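You operate a simulated robot arm through the tools that you are given. There is no shell and no other tool.

The job below is to be done with a simulated robot arm. You get a single attempt, and the scene is never put back.

TASK
Brush a patch of grease on the green casing's top and shut it in the red case.
Fine: grease from the tub, brush back in its pot. Set down upright: green round brush, green casing. A coat counts when it lies all over at full strength: go over it till it gets no stronger.

Only the result counts: the job must be done as asked and must still hold three seconds after the hand-in. Knocking over, shifting, dropping, spilling or breaking anything else fails it.

THE ROBOT
A 6-joint arm with a two-finger parallel gripper, fixed in place. Base frame: the origin is at the foot of the arm, x ahead of it, y to its left, z up; the work surface is at about z = 0.86. Readings come in m, rad, newtons and seconds.
Its first joint turns from -2.897 to 2.897 rad. Payload 3.91 kg.
The TCP is the grasp point between the finger pads, 0.03 m short of the fingertips. In the tool frame z runs along the fingers and y along their closing line. The gripper opens to 0.11 m. The fingers are 0.02 m wide and 0.01 m thick; the gripper's body (0.048 by 0.112 m) begins 0.055 m behind the TCP.
Orientation is told as [roll, pitch, yaw] about the base's x, y, z axes, in that order, counted from this pose: with the fingers straight down and closing along the base's y, the tool's x points along the base's -x, its y along +y and its z along -z.

THE INTERFACE
- The arm moves only by the tool servo_tool. Its argument "moves" is text: rows parted by semicolons, each of 7 numbers parted by spaces: the gripper command, from -1 (fully open) to 1 (shut), values between in proportion, then the shift along the tool's x, y, z in units of 100 mm (1.0 is 100 mm), then the turn, a rotation vector about the tool's x, y, z in units of 45 degrees (1.0 is 45 degrees). In form: hand x y z rx ry rz; .... A call has 1 to 20 rows; each row is the pose to reach, as a shift and turn from the pose commanded when the call began, along the tool's axes at that moment. A call with a number of a shift or a turn outside -1 to 1 is refused whole. Each row takes 0.2 s and may step no farther than 0.05 m and 0.15 rad from the row before; otherwise, or with a gripper value out of range, the whole call is refused. A pose out of reach is approached as far as the arm can. The call stops where the force on the tool passes 40 N (or 10 N more than at its start, if that is more) or the arm is blocked; 0.2 s more then pass. The fingers move at their own pace (about 0.153 m/s each) and stop on an object; they squeeze with about 38 N. The grip force told is the motor's: it shows also when the fingers shut on nothing. Time passes only in rows, and 0.2 s behind the last, so rows that repeat a pose let the fingers close. It gives the time, the measured TCP pose, the force on the tool (base axes), the opening and the grip force at its end, in the units of the frame above (readings bear some noise), with the torque about the TCP (base axes, N m) and any sound that the robot's microphone picked up.
- Cameras (640 x 400 px; columns grow to the right, rows downward): "scene" is fixed at [0.0456, 0.4966, 1.7341]; the picture's right is [-0.20, -0.98, 0.00], its down [-0.75, 0.15, -0.64] and it looks along [0.63, -0.13, -0.77] (base axes); focal length 360 px, centre (320, 200). "wrist" rides on the gripper at [0.072, 0.017, -0.103] in the tool frame; the picture's right is [-0.23, 0.97, 0.00], its down [-0.76, -0.18, -0.62] and it looks along [-0.61, -0.14, 0.78] (tool axes); focal length 222 px, centre (320, 200). There is no depth. A picture from a camera that has moved, and an enlarged one, comes with that camera's place and axes in the base frame and with its lens. The place of the scene camera against the robot may be out by one fixed shift of up to 0.025 m in any direction.
- capture(camera): a new picture of that camera. No time passes.
- inspect(camera, box): a new picture of the part [left, top, right, bottom] of that camera's present view, enlarged. No time passes.
- sign_off(): hands the job in; it is judged then, once.

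Places have to be worked out from the pictures, the camera data and where the tool is seen. Open the gripper and draw the arm clear of the work before you hand the job in, unless the task says otherwise.

The tools are called after "Emit:" as name(argument=value, ...) on one line, values as JSON. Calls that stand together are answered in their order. servo_tool: Moves the arm, as the interface text tells. Its arguments: {"type":"object","properties":{"moves":{"type":"string"}},"required":["moves"]} The other tools are called the same way: capture (camera) takes a picture; inspect (camera, box) takes an enlarged picture of a part of a camera's view; sign_off () hands the job in.

At the start:

```text
t: 0.0
ee_pos: [0.5056, 0.1992, 1.3203]
ee_rot: [-0.001, 0.0, 0.0]
wrist_force: [-0.9, -0.1, 0.8]
wrist_torque: [0.02, 0.0, -0.01]
gripper_width: 0.1101
gripper_force: 0.1
```

scene: 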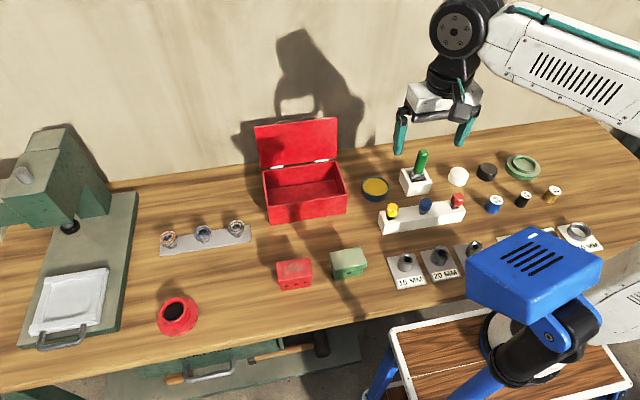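
wrist: 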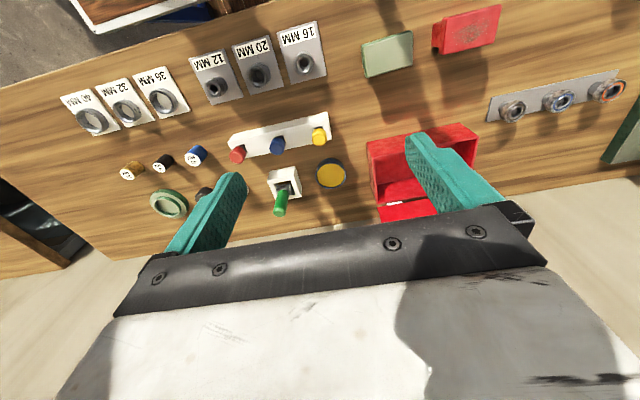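

I start by taking enlarged looks at the casing, the brush pot, tub and the case to judge places.

Emit:
inspect(camera="scene", box=[240, 100, 480, 250])

Emit:
inspect(camera="scene", box=[240, 220, 400, 320])

Emit:
inspect(camera="wrist", box=[220, 20, 520, 220])

```text
2.67 times, centred on (360, 175) of scene
camera zoom: at [0.0456, 0.4966, 1.7341], right [-0.2, -0.98, 0.0], down [-0.75, 0.15, -0.64], along [0.63, -0.13, -0.77], focal length 959 px, centre (213, 267)
```

zoom: 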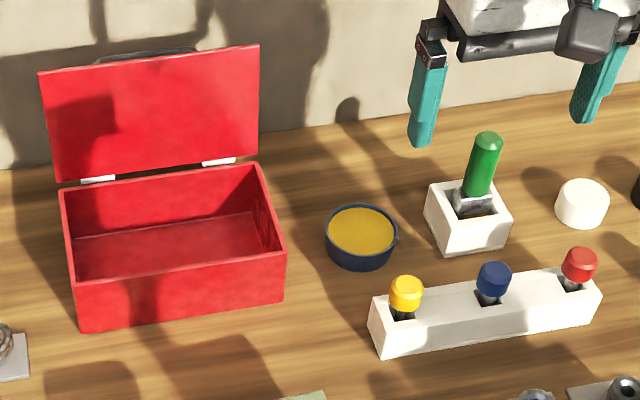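

```text
4.00 times, centred on (320, 270) of scene
camera zoom: at [0.0456, 0.4966, 1.7341], right [-0.2, -0.98, 0.0], down [-0.75, 0.15, -0.64], along [0.63, -0.13, -0.77], focal length 1438 px, centre (320, -80)
```

zoom: 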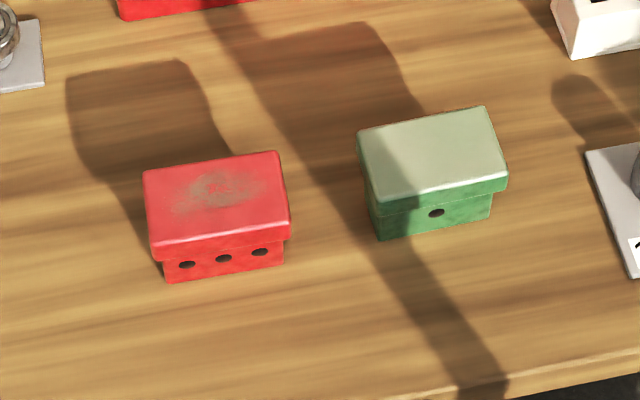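

```text
2.00 times, centred on (370, 120) of wrist
camera zoom: at [0.4331, 0.2173, 1.4239], right [0.23, 0.97, 0.0], down [0.76, -0.18, 0.62], along [0.61, -0.14, -0.78], focal length 444 px, centre (220, 360)
```

zoom: 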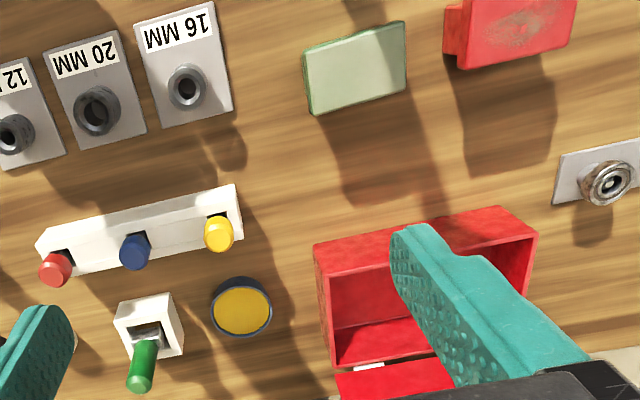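

The work seems axis-aligned: brush near (0.76, 0.04), tub near (0.76, 0.17), casing near (0.51, 0.33), red case x 0.70–0.85, y 0.28–0.51. I lower the arm toward the brush for a nearer wrist view.

Emit:
servo_tool(moves="-1 -0.2 -0.2 0.35 0 0 0; -1 -0.4 -0.5 0.7 0 0 0; -1 -0.5 -0.8 1.0 0 0 0")

Emit:
capture(camera="wrist")

```text
refused: row 2 steps farther than a row can; nothing moved
```

```text
taken
camera wrist: at [0.4331, 0.2173, 1.4239], right [0.23, 0.97, 0.0], down [0.76, -0.18, 0.62], along [0.61, -0.14, -0.78], focal length 222 px, centre (320, 200)
```

wrist: 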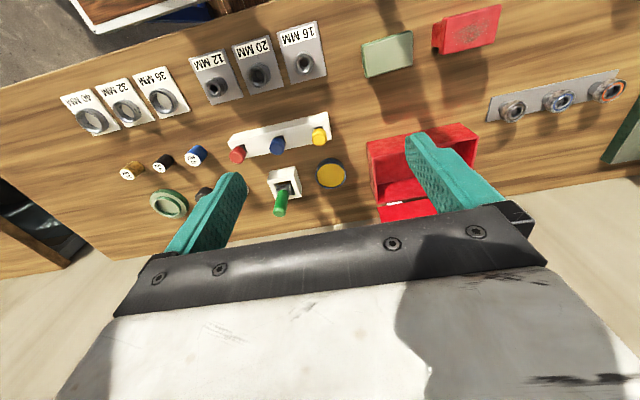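

The step was too long; I repeat it with shorter rows.

Emit:
servo_tool(moves="-1 -0.12 -0.2 0.25 0 0 0; -1 -0.25 -0.4 0.5 0 0 0; -1 -0.37 -0.6 0.75 0 0 0; -1 -0.5 -0.8 1.0 0 0 0")

Emit:
capture(camera="wrist")

```text
t: 1.0
ee_pos: [0.5568, 0.1188, 1.2217]
ee_rot: [0.0, 0.0, 0.0]
wrist_force: [-0.6, 0.7, 0.0]
wrist_torque: [-0.01, 0.0, 0.02]
gripper_width: 0.11
gripper_force: 0.0
```

```text
taken
camera wrist: at [0.4842, 0.1357, 1.3249], right [0.23, 0.97, 0.0], down [0.76, -0.18, 0.62], along [0.61, -0.14, -0.78], focal length 222 px, centre (320, 200)
```

wrist: 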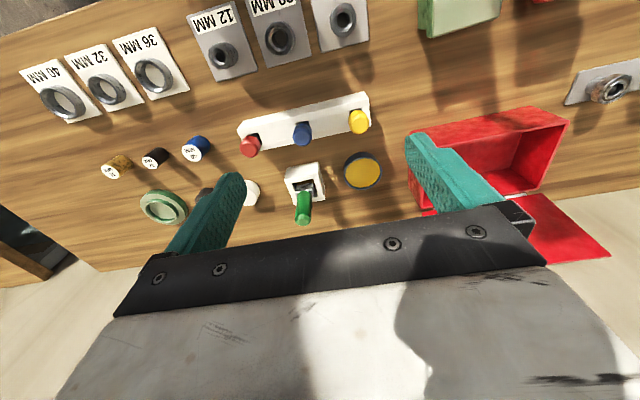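

I take an enlarged look at the brush and tub from here.

Emit:
inspect(camera="wrist", box=[220, 80, 420, 230])

Emit:
inspect(camera="scene", box=[340, 120, 480, 220])

```text
2.67 times, centred on (320, 155) of wrist
camera zoom: at [0.4842, 0.1357, 1.3249], right [0.23, 0.97, 0.0], down [0.76, -0.18, 0.62], along [0.61, -0.14, -0.78], focal length 592 px, centre (320, 320)
```

zoom: 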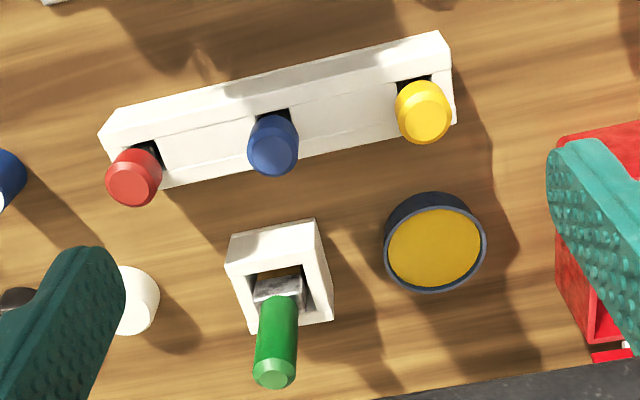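

```text
4.00 times, centred on (410, 170) of scene
camera zoom: at [0.0456, 0.4966, 1.7341], right [-0.2, -0.98, 0.0], down [-0.75, 0.15, -0.64], along [0.63, -0.13, -0.77], focal length 1438 px, centre (-40, 320)
```

zoom: 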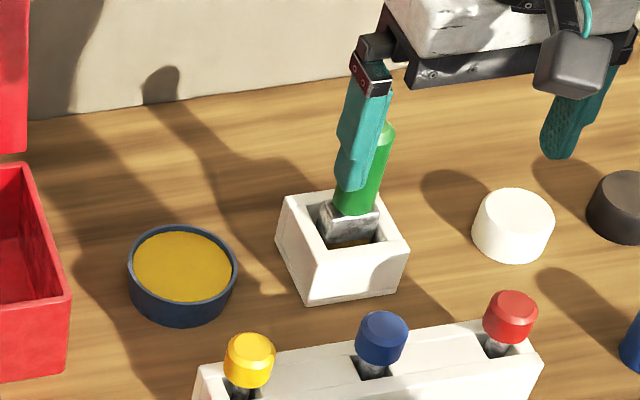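

The brush stands upright at about (0.778, 0.031), top z≈1.00, in a 0.08 m pot with top z≈0.90. I move nearer at height and look again.

Emit:
servo_tool(moves="-1 -0.3 -0.15 0 0 0 0; -1 -0.6 -0.3 0.2 0 0 0; -1 -0.9 -0.5 0.4 0 0 0; -1 -1 -0.7 0.6 0 0 0; -1 -1 -0.87 0.75 0 0 0")

Emit:
capture(camera="wrist")

Emit:
inspect(camera="scene", box=[340, 100, 500, 220])

```text
t: 2.2
ee_pos: [0.6558, 0.031, 1.1457]
ee_rot: [0.0, -0.001, 0.002]
wrist_force: [-1.0, 0.0, 0.6]
wrist_torque: [-0.02, -0.01, 0.0]
gripper_width: 0.1104
gripper_force: 0.0
```

```text
taken
camera wrist: at [0.5824, 0.0488, 1.2494], right [0.23, 0.97, 0.0], down [0.76, -0.18, 0.62], along [0.61, -0.14, -0.78], focal length 222 px, centre (320, 200)
```

wrist: 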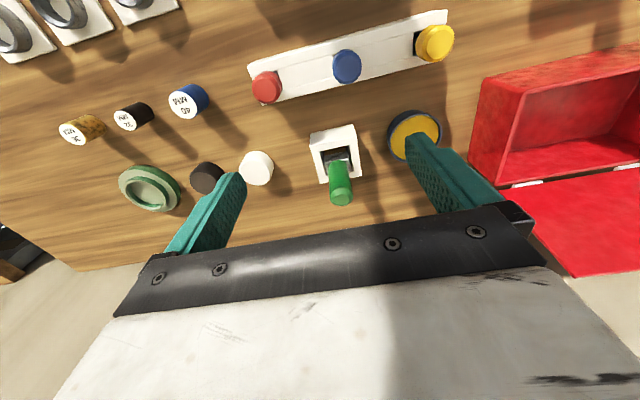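

```text
3.33 times, centred on (420, 160) of scene
camera zoom: at [0.0456, 0.4966, 1.7341], right [-0.2, -0.98, 0.0], down [-0.75, 0.15, -0.64], along [0.63, -0.13, -0.77], focal length 1198 px, centre (-13, 333)
```

zoom: 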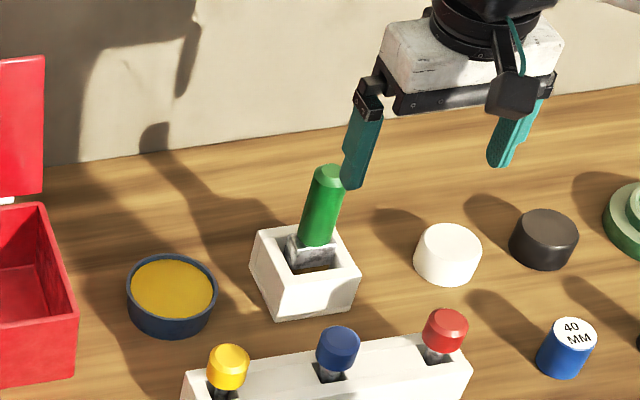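

I zoom in on the brush from this pose to triangulate it.

Emit:
inspect(camera="wrist", box=[280, 100, 440, 220])

```text
3.33 times, centred on (360, 160) of wrist
camera zoom: at [0.5824, 0.0488, 1.2494], right [0.23, 0.97, 0.0], down [0.76, -0.18, 0.62], along [0.61, -0.14, -0.78], focal length 740 px, centre (187, 333)
```

zoom: 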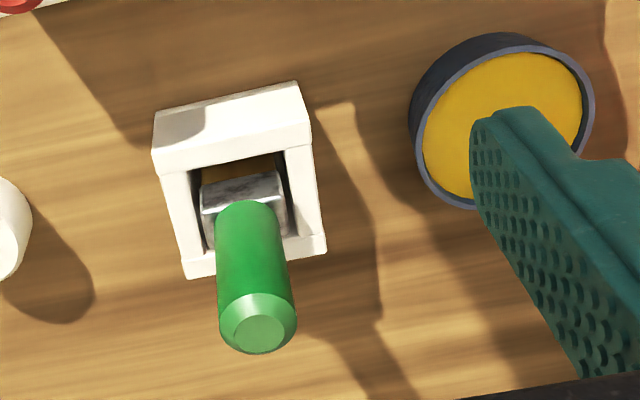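

Triangulated: brush axis ≈ (0.768, 0.035), handle from z≈0.92 to 1.015. I go above it.

Emit:
servo_tool(moves="-1 -0.4 0.02 0 0 0 0; -1 -0.8 0.04 0.2 0 0 0; -1 -1 0.045 0.5 0 0 0")

Emit:
capture(camera="wrist")

Emit:
inspect(camera="scene", box=[340, 80, 500, 200])

```text
t: 3.0
ee_pos: [0.7538, 0.0351, 1.0959]
ee_rot: [0.001, -0.001, 0.0]
wrist_force: [0.0, 0.5, 0.0]
wrist_torque: [-0.02, -0.02, -0.01]
gripper_width: 0.1099
gripper_force: 0.1
```

```text
taken
camera wrist: at [0.6812, 0.0523, 1.1989], right [0.23, 0.97, 0.0], down [0.76, -0.18, 0.62], along [0.61, -0.14, -0.78], focal length 222 px, centre (320, 200)
```

wrist: 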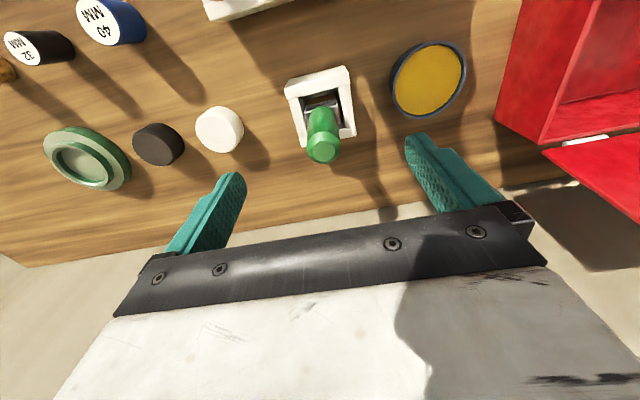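

```text
3.33 times, centred on (420, 140) of scene
camera zoom: at [0.0456, 0.4966, 1.7341], right [-0.2, -0.98, 0.0], down [-0.75, 0.15, -0.64], along [0.63, -0.13, -0.77], focal length 1198 px, centre (-13, 400)
```

zoom: 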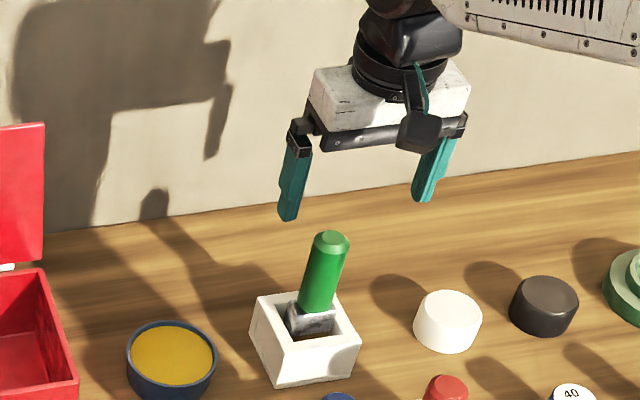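

I refine the brush's place once more with a close-up.

Emit:
inspect(camera="wrist", box=[260, 50, 400, 180])

```text
3.08 times, centred on (330, 115) of wrist
camera zoom: at [0.6812, 0.0523, 1.1989], right [0.23, 0.97, 0.0], down [0.76, -0.18, 0.62], along [0.61, -0.14, -0.78], focal length 684 px, centre (289, 462)
```

zoom: 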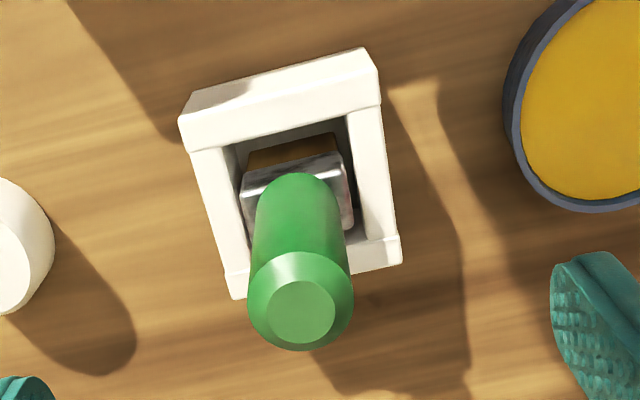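

Brush confirmed at (0.770, 0.035). I align in x and descend around it with open fingers.

Emit:
servo_tool(moves="-1 -0.16 0 0.1 0 0 0; -1 -0.16 0 0.4 0 0 0; -1 -0.16 0 0.7 0 0 0; -1 -0.16 0 1.0 0 0 0")

Emit:
inspect(camera="scene", box=[340, 80, 500, 200])

Emit:
capture(camera="wrist")

```text
t: 4.0
ee_pos: [0.7708, 0.0381, 0.9971]
ee_rot: [0.0, 0.0, -0.001]
wrist_force: [-1.1, -0.5, 0.3]
wrist_torque: [-0.02, -0.01, 0.02]
gripper_width: 0.1099
gripper_force: 0.1
```

```text
3.33 times, centred on (420, 140) of scene
camera zoom: at [0.0456, 0.4966, 1.7341], right [-0.2, -0.98, 0.0], down [-0.75, 0.15, -0.64], along [0.63, -0.13, -0.77], focal length 1198 px, centre (-13, 400)
```

zoom: 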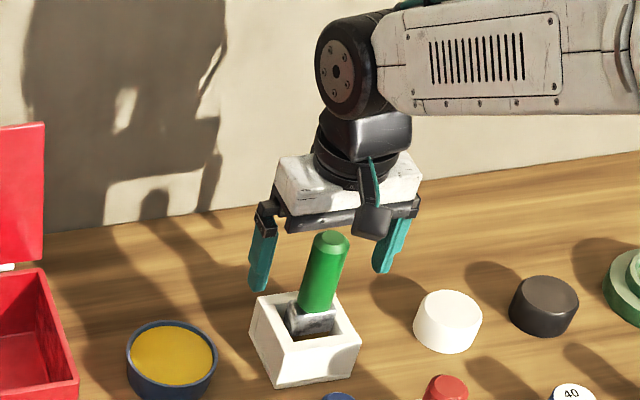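

```text
taken
camera wrist: at [0.6975, 0.0555, 1.0998], right [0.23, 0.97, 0.0], down [0.76, -0.18, 0.62], along [0.61, -0.14, -0.78], focal length 222 px, centre (320, 200)
```

wrist: 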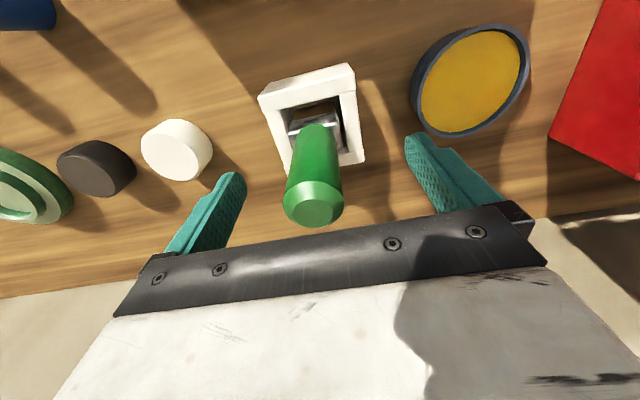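

The fingers straddle the handle evenly (brush ≈ y 0.036). I lower to z≈0.975 and close.

Emit:
servo_tool(moves="-1 0 -0.02 0.22 0 0 0; -1 0 -0.02 0.22 0 0 0; 0.2 0 -0.02 0.22 0 0 0; 0.6 0 -0.02 0.22 0 0 0; 1 0 -0.02 0.22 0 0 0; 1 0 -0.02 0.22 0 0 0; 1 0 -0.02 0.22 0 0 0")

Emit:
capture(camera="wrist")

Emit:
inspect(camera="scene", box=[340, 80, 500, 200])

```text
t: 5.6
ee_pos: [0.7707, 0.0373, 0.9759]
ee_rot: [0.001, 0.0, 0.0]
wrist_force: [0.0, 0.5, -0.2]
wrist_torque: [0.03, -0.02, -0.01]
gripper_width: 0.0309
gripper_force: 37.8
```

```text
taken
camera wrist: at [0.6979, 0.0543, 1.0779], right [0.23, 0.97, 0.0], down [0.76, -0.18, 0.62], along [0.61, -0.14, -0.78], focal length 222 px, centre (320, 200)
```

wrist: 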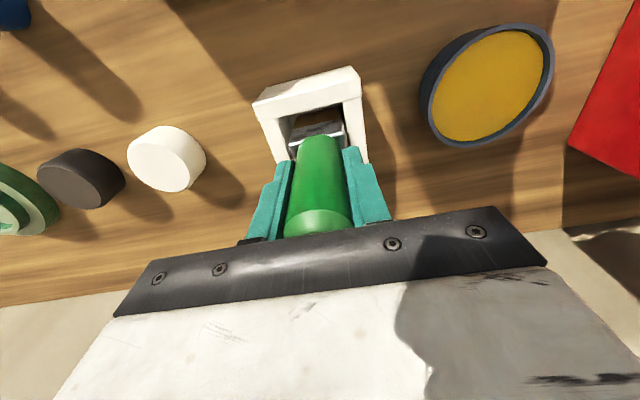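

```text
3.33 times, centred on (420, 140) of scene
camera zoom: at [0.0456, 0.4966, 1.7341], right [-0.2, -0.98, 0.0], down [-0.75, 0.15, -0.64], along [0.63, -0.13, -0.77], focal length 1198 px, centre (-13, 400)
```

zoom: 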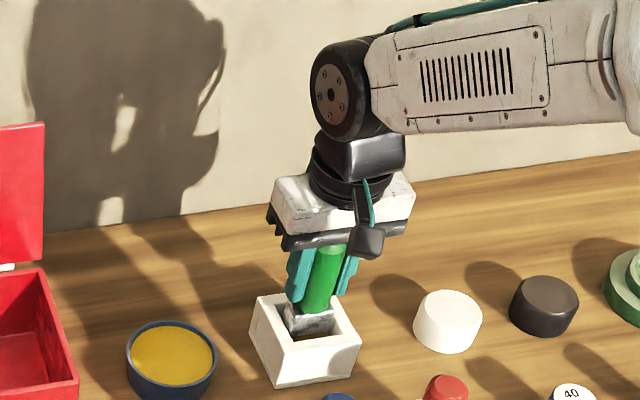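

Gripped (width 0.031). I record the pot pose (0.7707, 0.037, 0.9759) and lift straight up slowly.

Emit:
servo_tool(moves="1 0 0 -0.1 0 0 0; 1 0 0 -0.25 0 0 0; 1 0 0 -0.45 0 0 0; 1 0 0 -0.7 0 0 0; 1 0 0 -1 0 0 0")

Emit:
capture(camera="wrist")

Emit:
inspect(camera="scene", box=[340, 80, 500, 200])

```text
t: 6.8
ee_pos: [0.773, 0.0364, 1.0738]
ee_rot: [-0.001, -0.001, 0.001]
wrist_force: [0.9, 0.1, -1.3]
wrist_torque: [-0.04, 0.0, -0.02]
gripper_width: 0.0309
gripper_force: 37.7
```

```text
taken
camera wrist: at [0.7001, 0.0539, 1.176], right [0.23, 0.97, 0.0], down [0.76, -0.18, 0.62], along [0.61, -0.14, -0.78], focal length 222 px, centre (320, 200)
```

wrist: 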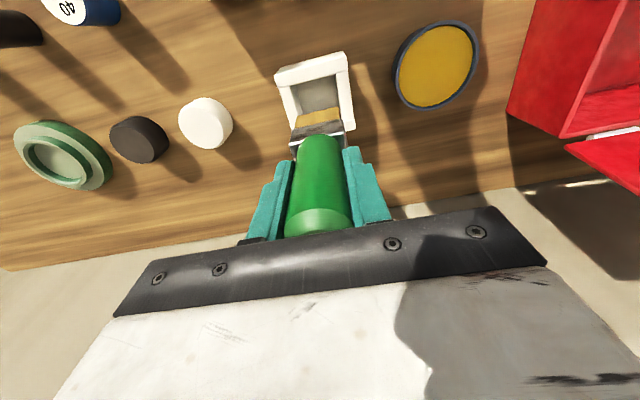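

```text
3.33 times, centred on (420, 140) of scene
camera zoom: at [0.0456, 0.4966, 1.7341], right [-0.2, -0.98, 0.0], down [-0.75, 0.15, -0.64], along [0.63, -0.13, -0.77], focal length 1198 px, centre (-13, 400)
```

zoom: 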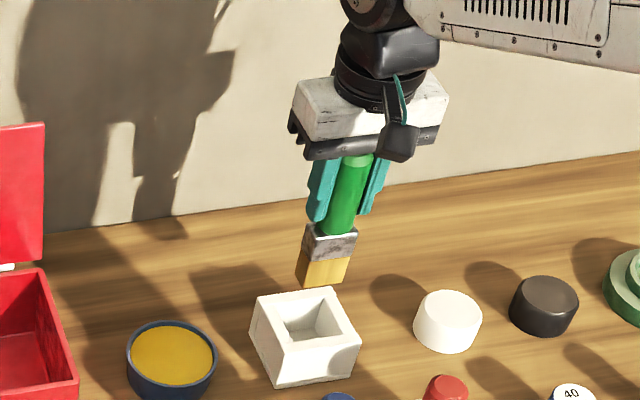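

I look closely at the bristles to judge the tip's place beneath the TCP.

Emit:
inspect(camera="wrist", box=[260, 20, 480, 180])

Emit:
inspect(camera="scene", box=[390, 110, 450, 160])

```text
2.50 times, centred on (370, 100) of wrist
camera zoom: at [0.7001, 0.0539, 1.176], right [0.23, 0.97, 0.0], down [0.76, -0.18, 0.62], along [0.61, -0.14, -0.78], focal length 555 px, centre (195, 450)
```

zoom: 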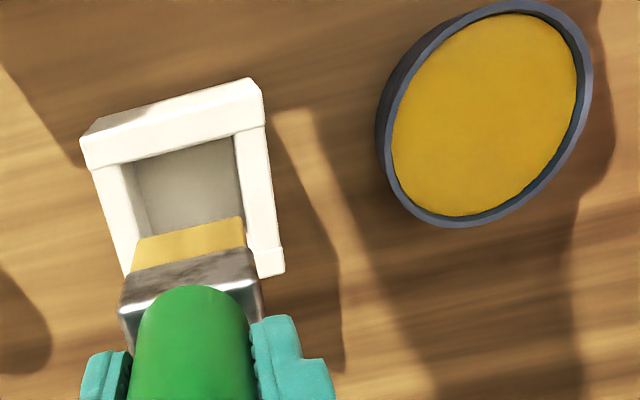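

```text
8.00 times, centred on (420, 135) of scene
camera zoom: at [0.0456, 0.4966, 1.7341], right [-0.2, -0.98, 0.0], down [-0.75, 0.15, -0.64], along [0.63, -0.13, -0.77], focal length 2876 px, centre (-480, 720)
```

zoom: 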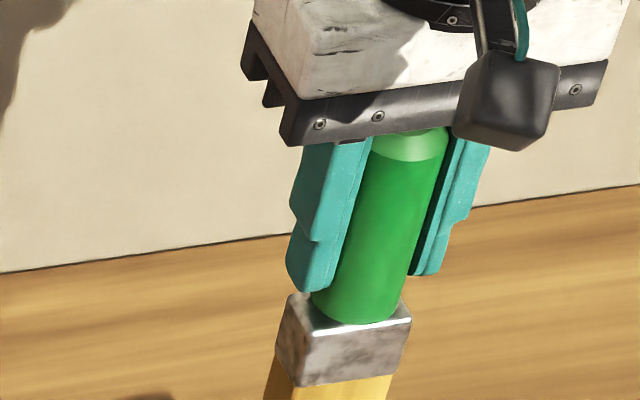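

Tip is about 0.10 m below the TCP, square bristles ~0.035. Tub centre ≈ (0.766, 0.171); I carry the brush over there at this height.

Emit:
servo_tool(moves="1 0.02 0.35 0 0 0 0; 1 0.04 0.7 0 0 0 0; 1 0.05 1.0 0 0 0 0")

Emit:
servo_tool(moves="1 0 0.2 0 0 0 0; 1 0 0.35 0 0 0 0; 1 0 0.35 0 0 0 0")

Emit:
capture(camera="wrist")

Emit:
inspect(camera="scene", box=[320, 100, 440, 210])

```text
t: 7.6
ee_pos: [0.7672, 0.1363, 1.075]
ee_rot: [-0.001, 0.0, -0.001]
wrist_force: [1.1, -0.2, -0.4]
wrist_torque: [0.01, -0.01, 0.01]
gripper_width: 0.031
gripper_force: 38.3
```

```text
t: 8.4
ee_pos: [0.7665, 0.1714, 1.0747]
ee_rot: [0.001, 0.001, 0.0]
wrist_force: [-0.8, -0.4, -0.6]
wrist_torque: [0.01, 0.03, -0.03]
gripper_width: 0.0311
gripper_force: 38.2
```

```text
taken
camera wrist: at [0.6939, 0.1886, 1.1772], right [0.23, 0.97, 0.0], down [0.76, -0.18, 0.62], along [0.61, -0.14, -0.78], focal length 222 px, centre (320, 200)
```

wrist: 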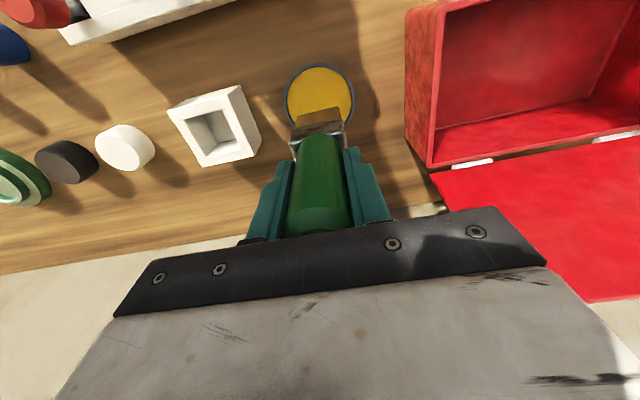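

```text
3.64 times, centred on (380, 155) of scene
camera zoom: at [0.0456, 0.4966, 1.7341], right [-0.2, -0.98, 0.0], down [-0.75, 0.15, -0.64], along [0.63, -0.13, -0.77], focal length 1307 px, centre (102, 364)
```

zoom: 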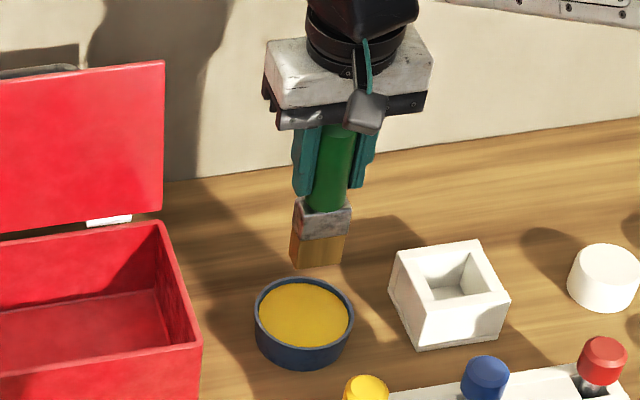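

The brush is centred over the tub (tub centre ≈ (0.767, 0.171), rim z≈0.89). I lower toward the surface and check.

Emit:
servo_tool(moves="1 0 0 0.2 0 0 0; 1 0 0 0.4 0 0 0; 1 0 0 0.6 0 0 0; 1 0 0 0.75 0 0 0; 1 0 0 0.78 0 0 0")

Emit:
inspect(camera="wrist", box=[220, 20, 420, 180])

Emit:
inspect(camera="scene", box=[320, 120, 440, 220])

```text
t: 9.6
ee_pos: [0.7661, 0.1728, 0.9985]
ee_rot: [0.003, -0.005, -0.001]
wrist_force: [-4.8, 3.5, 29.2]
wrist_torque: [0.44, 0.52, 0.09]
gripper_width: 0.0306
gripper_force: 37.8
```

```text
2.50 times, centred on (320, 100) of wrist
camera zoom: at [0.6931, 0.1897, 1.1013], right [0.23, 0.97, 0.0], down [0.76, -0.18, 0.63], along [0.61, -0.14, -0.78], focal length 555 px, centre (320, 450)
```

zoom: 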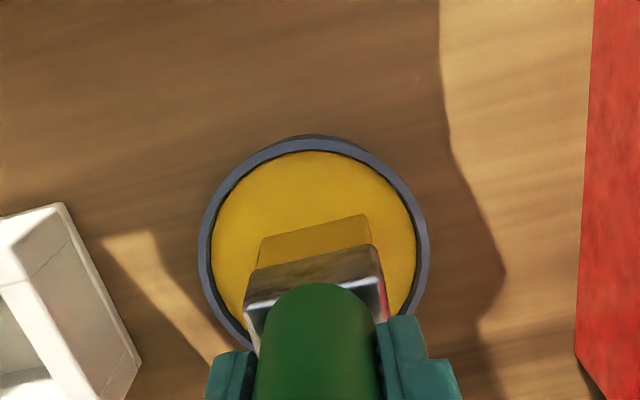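

```text
4.00 times, centred on (380, 170) of scene
camera zoom: at [0.0456, 0.4966, 1.7341], right [-0.2, -0.98, 0.0], down [-0.75, 0.15, -0.64], along [0.63, -0.13, -0.77], focal length 1438 px, centre (80, 320)
```

zoom: 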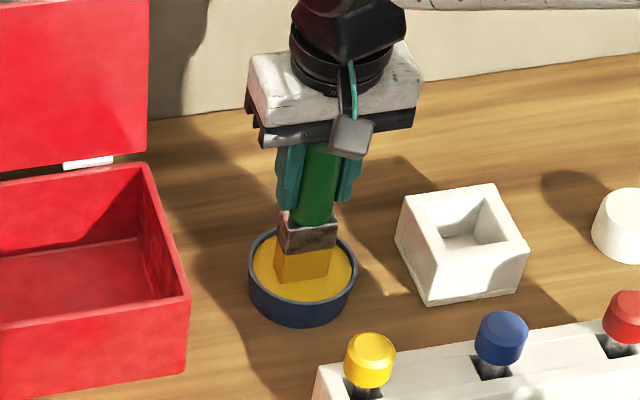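

Contact: 29 N upward, bristles are on the grease. I ease up a bit to lower the force and hold for a moment.

Emit:
servo_tool(moves="1 0 0 -0.02 0 0 0; 1 0 0 -0.02 0 0 0; 1 0 0 -0.02 0 0 0")

Emit:
inspect(camera="wrist", box=[220, 20, 420, 180])

```text
t: 10.4
ee_pos: [0.766, 0.1718, 0.9981]
ee_rot: [0.0, 0.0, 0.001]
wrist_force: [3.8, 5.9, 14.8]
wrist_torque: [0.59, -0.47, 0.03]
gripper_width: 0.0309
gripper_force: 38.3
```

```text
2.50 times, centred on (320, 100) of wrist
camera zoom: at [0.6936, 0.1896, 1.1013], right [0.23, 0.97, 0.0], down [0.76, -0.18, 0.62], along [0.61, -0.14, -0.78], focal length 555 px, centre (320, 450)
```

zoom: 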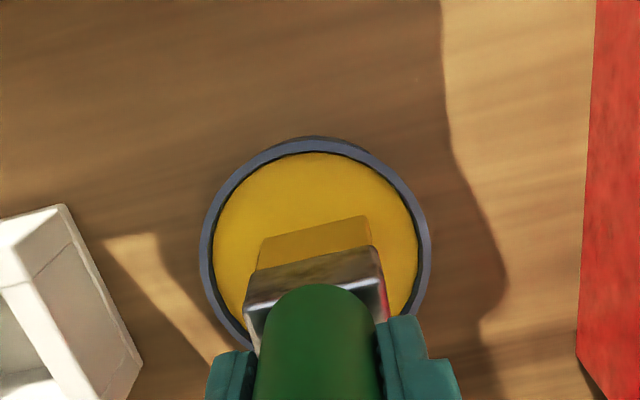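

Surface contact occurs around TCP z≈0.999. I lift the brush clear to see whether it has taken grease.

Emit:
servo_tool(moves="1 0 0 -0.1 0 0 0; 1 0 0 -0.3 0 0 0; 1 0 0 -0.6 0 0 0; 1 0 0 -0.9 0 0 0")

Emit:
inspect(camera="wrist", box=[220, 20, 420, 180])

Emit:
inspect(camera="scene", box=[320, 100, 440, 200])

```text
t: 11.4
ee_pos: [0.7671, 0.1696, 1.0882]
ee_rot: [0.0, 0.002, 0.0]
wrist_force: [-0.2, 0.1, -0.8]
wrist_torque: [0.03, -0.02, -0.03]
gripper_width: 0.031
gripper_force: 38.2
```

```text
2.50 times, centred on (320, 100) of wrist
camera zoom: at [0.6944, 0.1874, 1.1903], right [0.23, 0.97, 0.0], down [0.76, -0.18, 0.62], along [0.61, -0.14, -0.78], focal length 555 px, centre (320, 450)
```

zoom: 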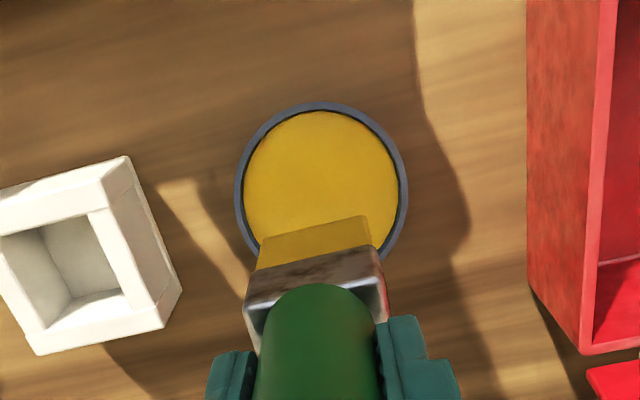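

```text
4.00 times, centred on (380, 150) of scene
camera zoom: at [0.0456, 0.4966, 1.7341], right [-0.2, -0.98, 0.0], down [-0.75, 0.15, -0.64], along [0.63, -0.13, -0.77], focal length 1438 px, centre (80, 400)
```

zoom: 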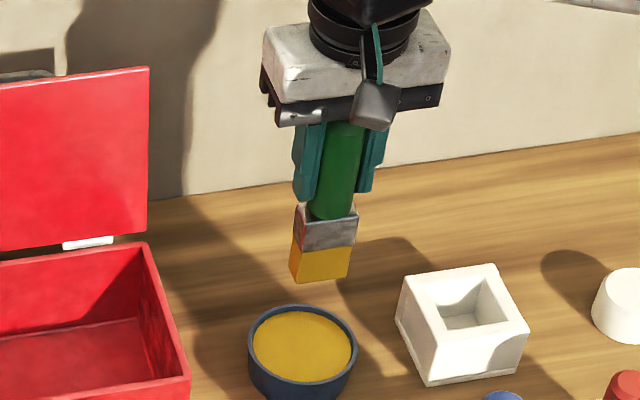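

The bristles are now vivid yellow, so the brush is loaded. I raise it and travel toward −x, then to the casing, staying high over everything.

Emit:
servo_tool(moves="1 0 0 -0.4 0 0 0; 1 0.3 0 -0.7 0 0 0; 1 0.6 0 -0.7 0 0 0; 1 0.9 0 -0.7 0 0 0; 1 1.0 0.3 -0.7 0 0 0; 1 1.0 0.7 -0.7 0 0 0")

Emit:
servo_tool(moves="1 0.4 0.2 0 0 0 0; 1 0.8 0.4 0 0 0 0; 1 1.0 0.7 0 0 0 0; 1 1.0 0.85 0 0 0 0")

Emit:
capture(camera="wrist")

Emit:
capture(camera="scene")

```text
t: 12.8
ee_pos: [0.6677, 0.2402, 1.1589]
ee_rot: [-0.001, 0.0, -0.001]
wrist_force: [-0.3, -0.5, -0.2]
wrist_torque: [0.03, -0.01, -0.01]
gripper_width: 0.0308
gripper_force: 38.2
```

```text
t: 13.8
ee_pos: [0.5668, 0.3239, 1.1596]
ee_rot: [0.0, 0.001, -0.001]
wrist_force: [-0.8, -0.6, -1.0]
wrist_torque: [-0.01, -0.02, 0.03]
gripper_width: 0.0308
gripper_force: 38.0
```

```text
taken
camera wrist: at [0.494, 0.3421, 1.2616], right [0.23, 0.97, 0.0], down [0.76, -0.18, 0.62], along [0.61, -0.14, -0.78], focal length 222 px, centre (320, 200)
```

wrist: 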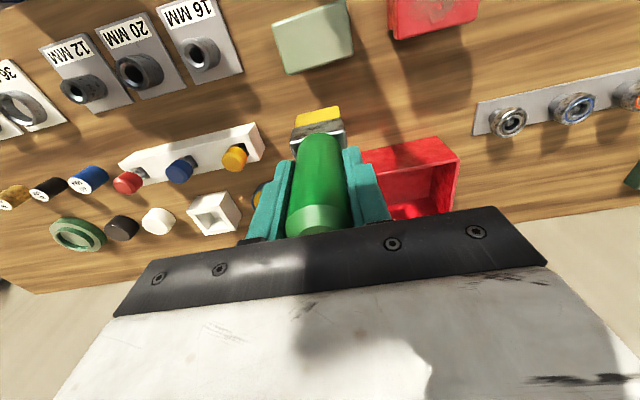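

```text
taken
```

scene: 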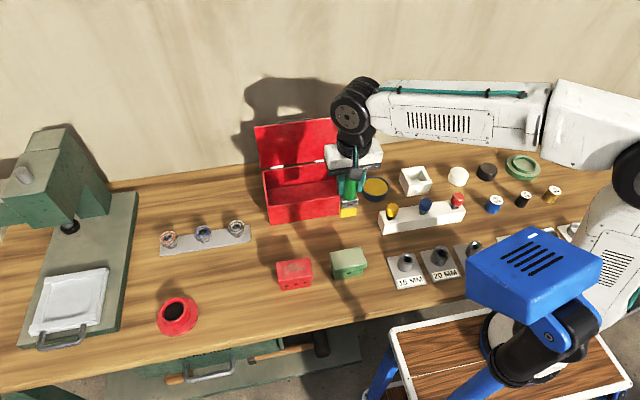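

The casing is visible in both views; I zoom in on both to compute its top corners.

Emit:
inspect(camera="wrist", box=[240, 0, 400, 120])

Emit:
inspect(camera="scene", box=[310, 230, 390, 290])

```text
3.33 times, centred on (320, 60) of wrist
camera zoom: at [0.494, 0.3421, 1.2616], right [0.23, 0.97, 0.0], down [0.76, -0.18, 0.62], along [0.61, -0.14, -0.78], focal length 740 px, centre (320, 667)
```

zoom: 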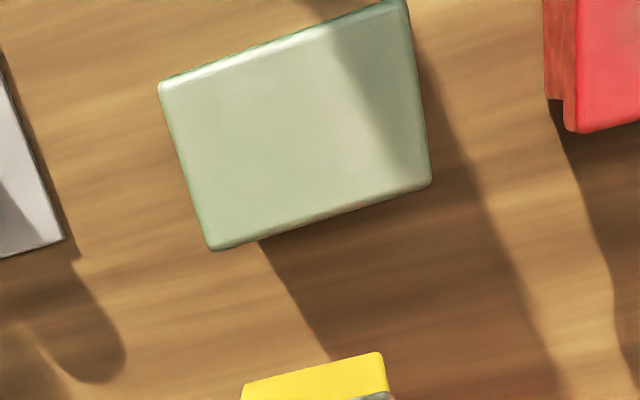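

```text
6.67 times, centred on (350, 260) of scene
camera zoom: at [0.0456, 0.4966, 1.7341], right [-0.2, -0.98, 0.0], down [-0.75, 0.15, -0.64], along [0.63, -0.13, -0.77], focal length 2396 px, centre (120, -200)
```

zoom: 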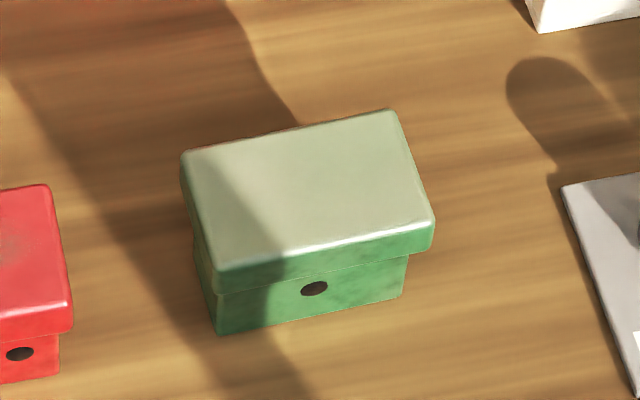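

Casing lid spans about x 0.482–0.539, y 0.284–0.377, axis-aligned. I bring the brush over its centre and stop a few cm above.

Emit:
servo_tool(moves="1 0.3 0.03 0 0 0 0; 1 0.56 0.06 0.2 0 0 0; 1 0.56 0.06 0.5 0 0 0; 1 0.56 0.06 0.8 0 0 0; 1 0.56 0.06 0.95 0 0 0; 1 0.56 0.06 0.95 0 0 0")

Emit:
inspect(camera="wrist", box=[220, 0, 420, 160])

Emit:
inspect(camera="scene", box=[290, 200, 410, 290])

```text
t: 15.2
ee_pos: [0.5116, 0.3327, 1.0655]
ee_rot: [-0.001, -0.001, 0.0]
wrist_force: [0.6, -0.9, -0.2]
wrist_torque: [0.0, -0.03, -0.04]
gripper_width: 0.0311
gripper_force: 38.4
```

```text
2.50 times, centred on (320, 80) of wrist
camera zoom: at [0.4385, 0.3494, 1.1684], right [0.23, 0.97, 0.0], down [0.76, -0.18, 0.62], along [0.61, -0.14, -0.78], focal length 555 px, centre (320, 500)
```

zoom: 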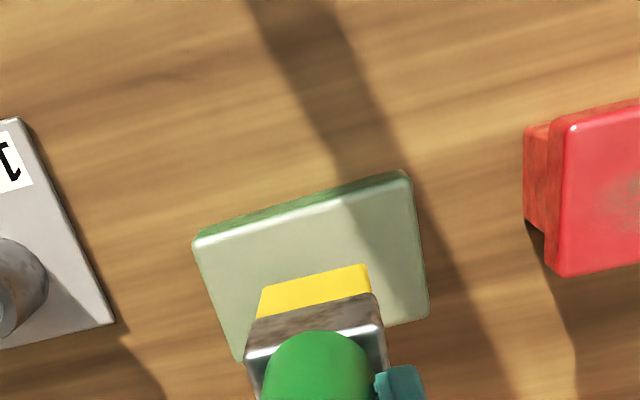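

```text
4.44 times, centred on (350, 245) of scene
camera zoom: at [0.0456, 0.4966, 1.7341], right [-0.2, -0.98, 0.0], down [-0.75, 0.15, -0.64], along [0.63, -0.13, -0.77], focal length 1598 px, centre (187, 0)
```

zoom: 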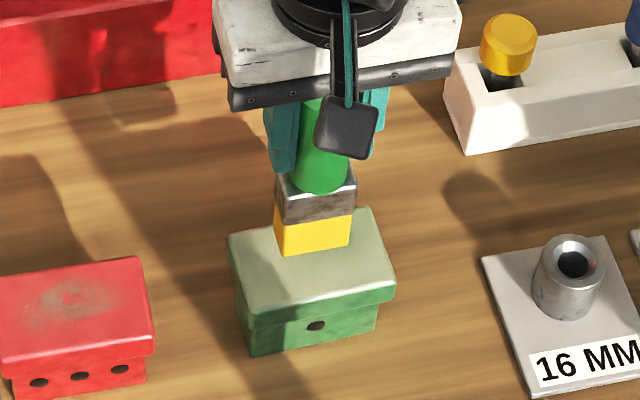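

Triangulated casing top at z≈0.92, so contact is expected around TCP z 1.02–1.04. I creep downward.

Emit:
servo_tool(moves="1 0 -0.02 0.05 0 0 0; 1 0 -0.02 0.1 0 0 0; 1 0 -0.02 0.15 0 0 0; 1 0 -0.02 0.2 0 0 0; 1 0 -0.02 0.23 0 0 0")

Emit:
inspect(camera="wrist", box=[220, 0, 420, 160])

```text
t: 16.4
ee_pos: [0.5106, 0.3307, 1.0419]
ee_rot: [0.004, -0.005, 0.001]
wrist_force: [1.8, -5.9, 33.9]
wrist_torque: [-0.86, -0.13, 0.0]
gripper_width: 0.0312
gripper_force: 38.6
```

```text
2.50 times, centred on (320, 80) of wrist
camera zoom: at [0.4379, 0.3464, 1.145], right [0.23, 0.97, 0.0], down [0.76, -0.18, 0.62], along [0.61, -0.14, -0.78], focal length 555 px, centre (320, 500)
```

zoom: 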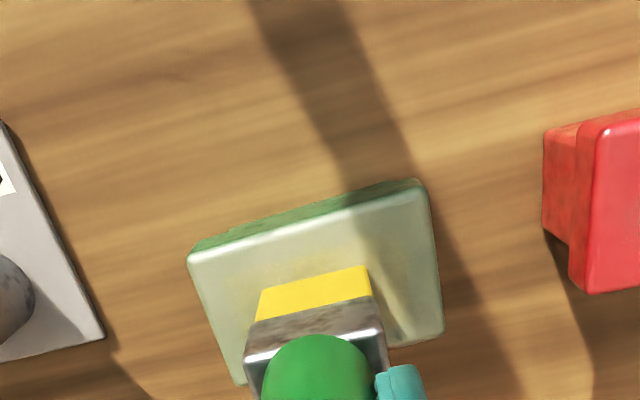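

Contact with 34 N, and a faint grease tint already shows. I ease up ~3 mm and make gentle strokes across the top.

Emit:
servo_tool(moves="1 0 0 -0.03 0 0 0; 1 0 -0.12 -0.03 0 0 0; 1 0 -0.24 -0.03 0 0 0; 1 0 -0.12 -0.03 0 0 0; 1 0 0 -0.03 0 0 0; 1 0 0.12 -0.03 0 0 0; 1 0 0.24 -0.03 0 0 0; 1 0 0.12 -0.03 0 0 0; 1 0 0 -0.03 0 0 0")

Emit:
inspect(camera="wrist", box=[220, 0, 420, 160])

Emit:
inspect(camera="scene", box=[290, 200, 410, 290])

```text
t: 18.4
ee_pos: [0.5125, 0.3309, 1.0428]
ee_rot: [0.0, -0.001, 0.0]
wrist_force: [0.1, 0.5, 2.5]
wrist_torque: [0.22, 0.01, -0.02]
gripper_width: 0.031
gripper_force: 38.1
```

```text
2.50 times, centred on (320, 80) of wrist
camera zoom: at [0.4393, 0.3475, 1.1452], right [0.23, 0.97, 0.0], down [0.76, -0.18, 0.62], along [0.61, -0.14, -0.78], focal length 555 px, centre (320, 500)
```

zoom: 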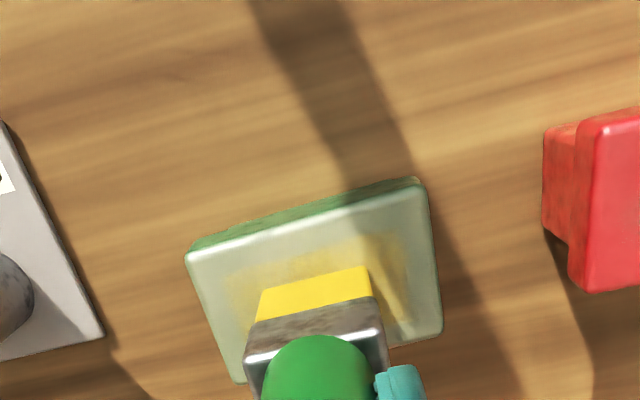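

```text
4.44 times, centred on (350, 245) of scene
camera zoom: at [0.0456, 0.4966, 1.7341], right [-0.2, -0.98, 0.0], down [-0.75, 0.15, -0.64], along [0.63, -0.13, -0.77], focal length 1598 px, centre (187, 0)
```

zoom: 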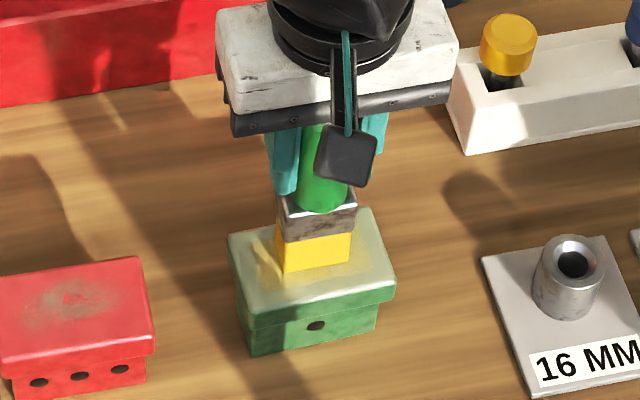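

The grease coat builds along the strokes. I now sweep the whole top in a serpentine with light pressure.

Emit:
servo_tool(moves="1 -0.14 0 0.01 0 0 0; 1 -0.14 -0.13 0.01 0 0 0; 1 -0.14 -0.26 0.01 0 0 0; 1 -0.14 -0.13 0.01 0 0 0; 1 -0.14 0 0.01 0 0 0; 1 -0.14 0.13 0.01 0 0 0; 1 -0.14 0.26 0.01 0 0 0; 1 0 0.26 0.01 0 0 0; 1 0 0.13 0.01 0 0 0; 1 0 0 0.01 0 0 0; 1 0 -0.13 0.01 0 0 0; 1 0 -0.26 0.01 0 0 0; 1 0.14 -0.26 0.01 0 0 0; 1 0.14 -0.13 0.01 0 0 0; 1 0.14 0 0.01 0 0 0; 1 0.14 0.13 0.01 0 0 0; 1 0.14 0.26 0.01 0 0 0; 1 0 0.26 0.01 0 0 0; 1 0 0.13 0.01 0 0 0; 1 0 0 0.01 0 0 0")

Emit:
inspect(camera="wrist", box=[220, 0, 420, 160])

Emit:
inspect(camera="scene", box=[290, 200, 410, 290])

```text
t: 22.6
ee_pos: [0.5112, 0.3312, 1.0424]
ee_rot: [0.002, 0.0, 0.0]
wrist_force: [-0.7, 1.1, -0.8]
wrist_torque: [0.0, 0.0, -0.02]
gripper_width: 0.0309
gripper_force: 37.9
```

```text
2.50 times, centred on (320, 80) of wrist
camera zoom: at [0.4383, 0.3476, 1.145], right [0.23, 0.97, 0.0], down [0.76, -0.18, 0.62], along [0.61, -0.14, -0.78], focal length 555 px, centre (320, 500)
```

zoom: 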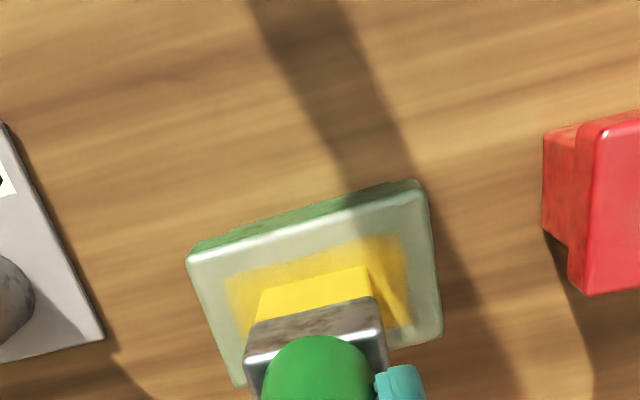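

```text
4.44 times, centred on (350, 245) of scene
camera zoom: at [0.0456, 0.4966, 1.7341], right [-0.2, -0.98, 0.0], down [-0.75, 0.15, -0.64], along [0.63, -0.13, -0.77], focal length 1598 px, centre (187, 0)
```

zoom: 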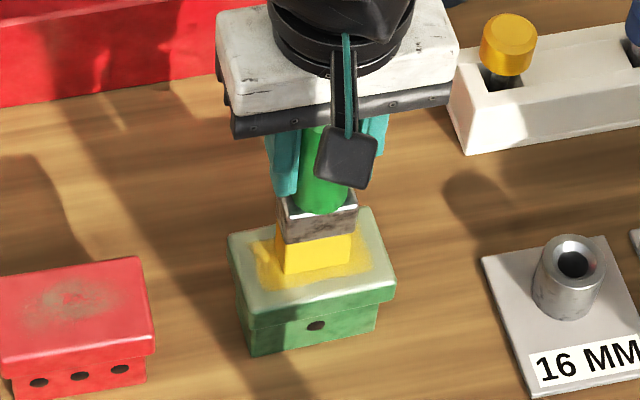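

The patch is a rectangle in the middle of the top and is getting stronger. I press ~1.5 mm more and repeat the serpentine.

Emit:
servo_tool(moves="1 -0.12 0 0.015 0 0 0; 1 -0.12 -0.13 0.015 0 0 0; 1 -0.12 -0.24 0.015 0 0 0; 1 -0.12 -0.13 0.015 0 0 0; 1 -0.12 0 0.015 0 0 0; 1 -0.12 0.13 0.015 0 0 0; 1 -0.12 0.24 0.015 0 0 0; 1 0 0.24 0.015 0 0 0; 1 0 0.13 0.015 0 0 0; 1 0 0 0.015 0 0 0; 1 0 -0.13 0.015 0 0 0; 1 0 -0.24 0.015 0 0 0; 1 0.12 -0.24 0.015 0 0 0; 1 0.12 -0.13 0.015 0 0 0; 1 0.12 0 0.015 0 0 0; 1 0.12 0.13 0.015 0 0 0; 1 0.12 0.24 0.015 0 0 0; 1 0 0.24 0.015 0 0 0; 1 0 0.13 0.015 0 0 0; 1 0 0 0.015 0 0 0")

Emit:
servo_tool(moves="1 0 0 -0.2 0 0 0; 1 -0.5 0 -0.5 0 0 0; 1 -0.9 0 -0.6 0 0 0")

Emit:
inspect(camera="wrist", box=[220, 0, 420, 160])

Emit:
inspect(camera="scene", box=[290, 200, 410, 290])

```text
t: 26.8
ee_pos: [0.5111, 0.3289, 1.0405]
ee_rot: [0.0, -0.001, 0.0]
wrist_force: [1.0, 0.5, 0.0]
wrist_torque: [-0.01, 0.02, -0.01]
gripper_width: 0.0311
gripper_force: 37.9
```

```text
refused: row 2 steps farther than a row can; nothing moved
```

```text
2.50 times, centred on (320, 80) of wrist
camera zoom: at [0.4388, 0.3459, 1.1432], right [0.23, 0.97, 0.0], down [0.76, -0.18, 0.62], along [0.61, -0.14, -0.78], focal length 555 px, centre (320, 500)
```

zoom: 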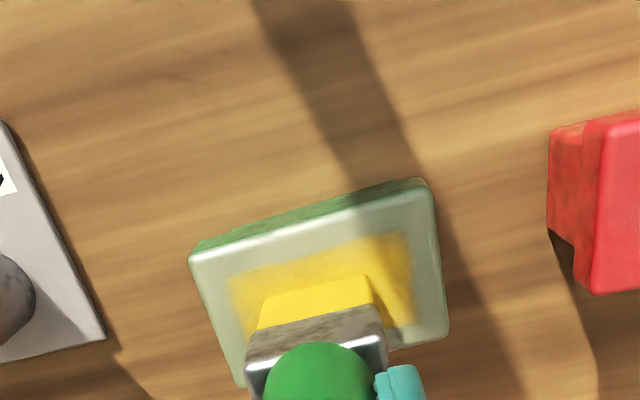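

```text
4.44 times, centred on (350, 245) of scene
camera zoom: at [0.0456, 0.4966, 1.7341], right [-0.2, -0.98, 0.0], down [-0.75, 0.15, -0.64], along [0.63, -0.13, -0.77], focal length 1598 px, centre (187, 0)
```

zoom: 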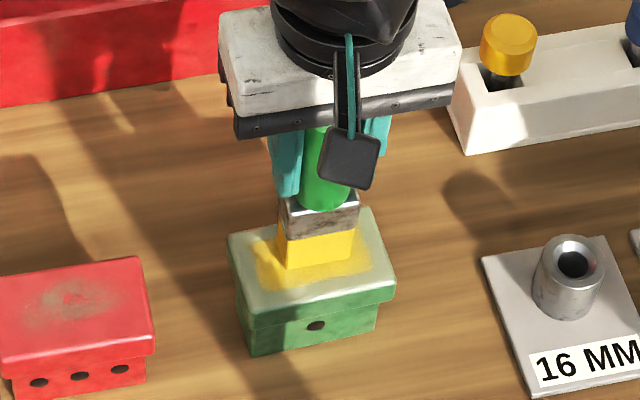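

The force reads ~0, likely the brush slid a few mm up in the grip. I lift and shift away to see the patch clearly.

Emit:
servo_tool(moves="1 0 0 -0.2 0 0 0; 1 -0.2 0 -0.5 0 0 0; 1 -0.55 0 -0.6 0 0 0; 1 -0.9 0 -0.6 0 0 0")

Emit:
inspect(camera="wrist", box=[220, 0, 420, 160])

Emit:
inspect(camera="scene", box=[310, 230, 390, 290])

```text
t: 27.8
ee_pos: [0.6008, 0.3296, 1.1023]
ee_rot: [0.0, -0.001, -0.001]
wrist_force: [-0.7, -0.5, -0.6]
wrist_torque: [-0.01, -0.03, 0.01]
gripper_width: 0.031
gripper_force: 37.9
```

```text
2.50 times, centred on (320, 80) of wrist
camera zoom: at [0.5277, 0.3458, 1.2056], right [0.23, 0.97, 0.0], down [0.76, -0.18, 0.62], along [0.61, -0.14, -0.78], focal length 555 px, centre (320, 500)
```

zoom: 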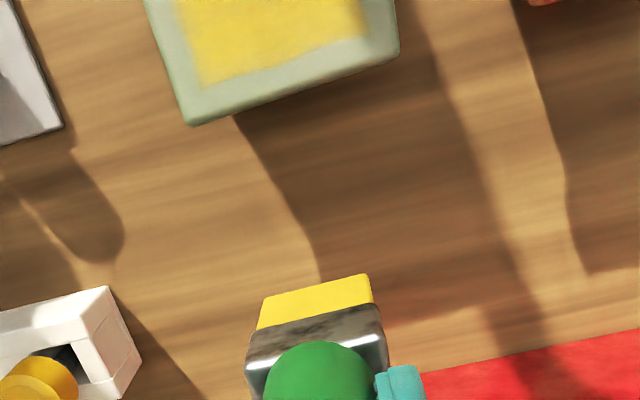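

```text
6.67 times, centred on (350, 260) of scene
camera zoom: at [0.0456, 0.4966, 1.7341], right [-0.2, -0.98, 0.0], down [-0.75, 0.15, -0.64], along [0.63, -0.13, -0.77], focal length 2396 px, centre (120, -200)
```

zoom: 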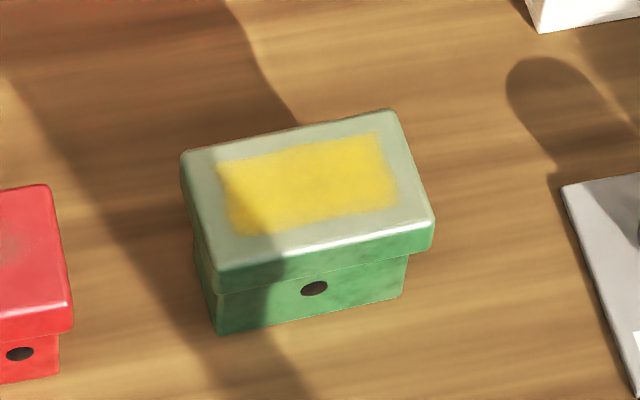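

The patch shows all over the rectangle, but slightly thin at the ends. I go back down for more passes, slightly lower to secure contact.

Emit:
servo_tool(moves="1 0.35 0 0 0 0 0; 1 0.7 0 0.1 0 0 0; 1 0.9 0 0.4 0 0 0; 1 0.9 0 0.58 0 0 0; 1 0.9 0 0.615 0 0 0; 1 0.9 0 0.625 0 0 0")

```text
t: 29.2
ee_pos: [0.5127, 0.3318, 1.0398]
ee_rot: [0.006, -0.002, 0.001]
wrist_force: [0.2, 1.4, 33.7]
wrist_torque: [0.25, 0.11, 0.0]
gripper_width: 0.0309
gripper_force: 38.0
```

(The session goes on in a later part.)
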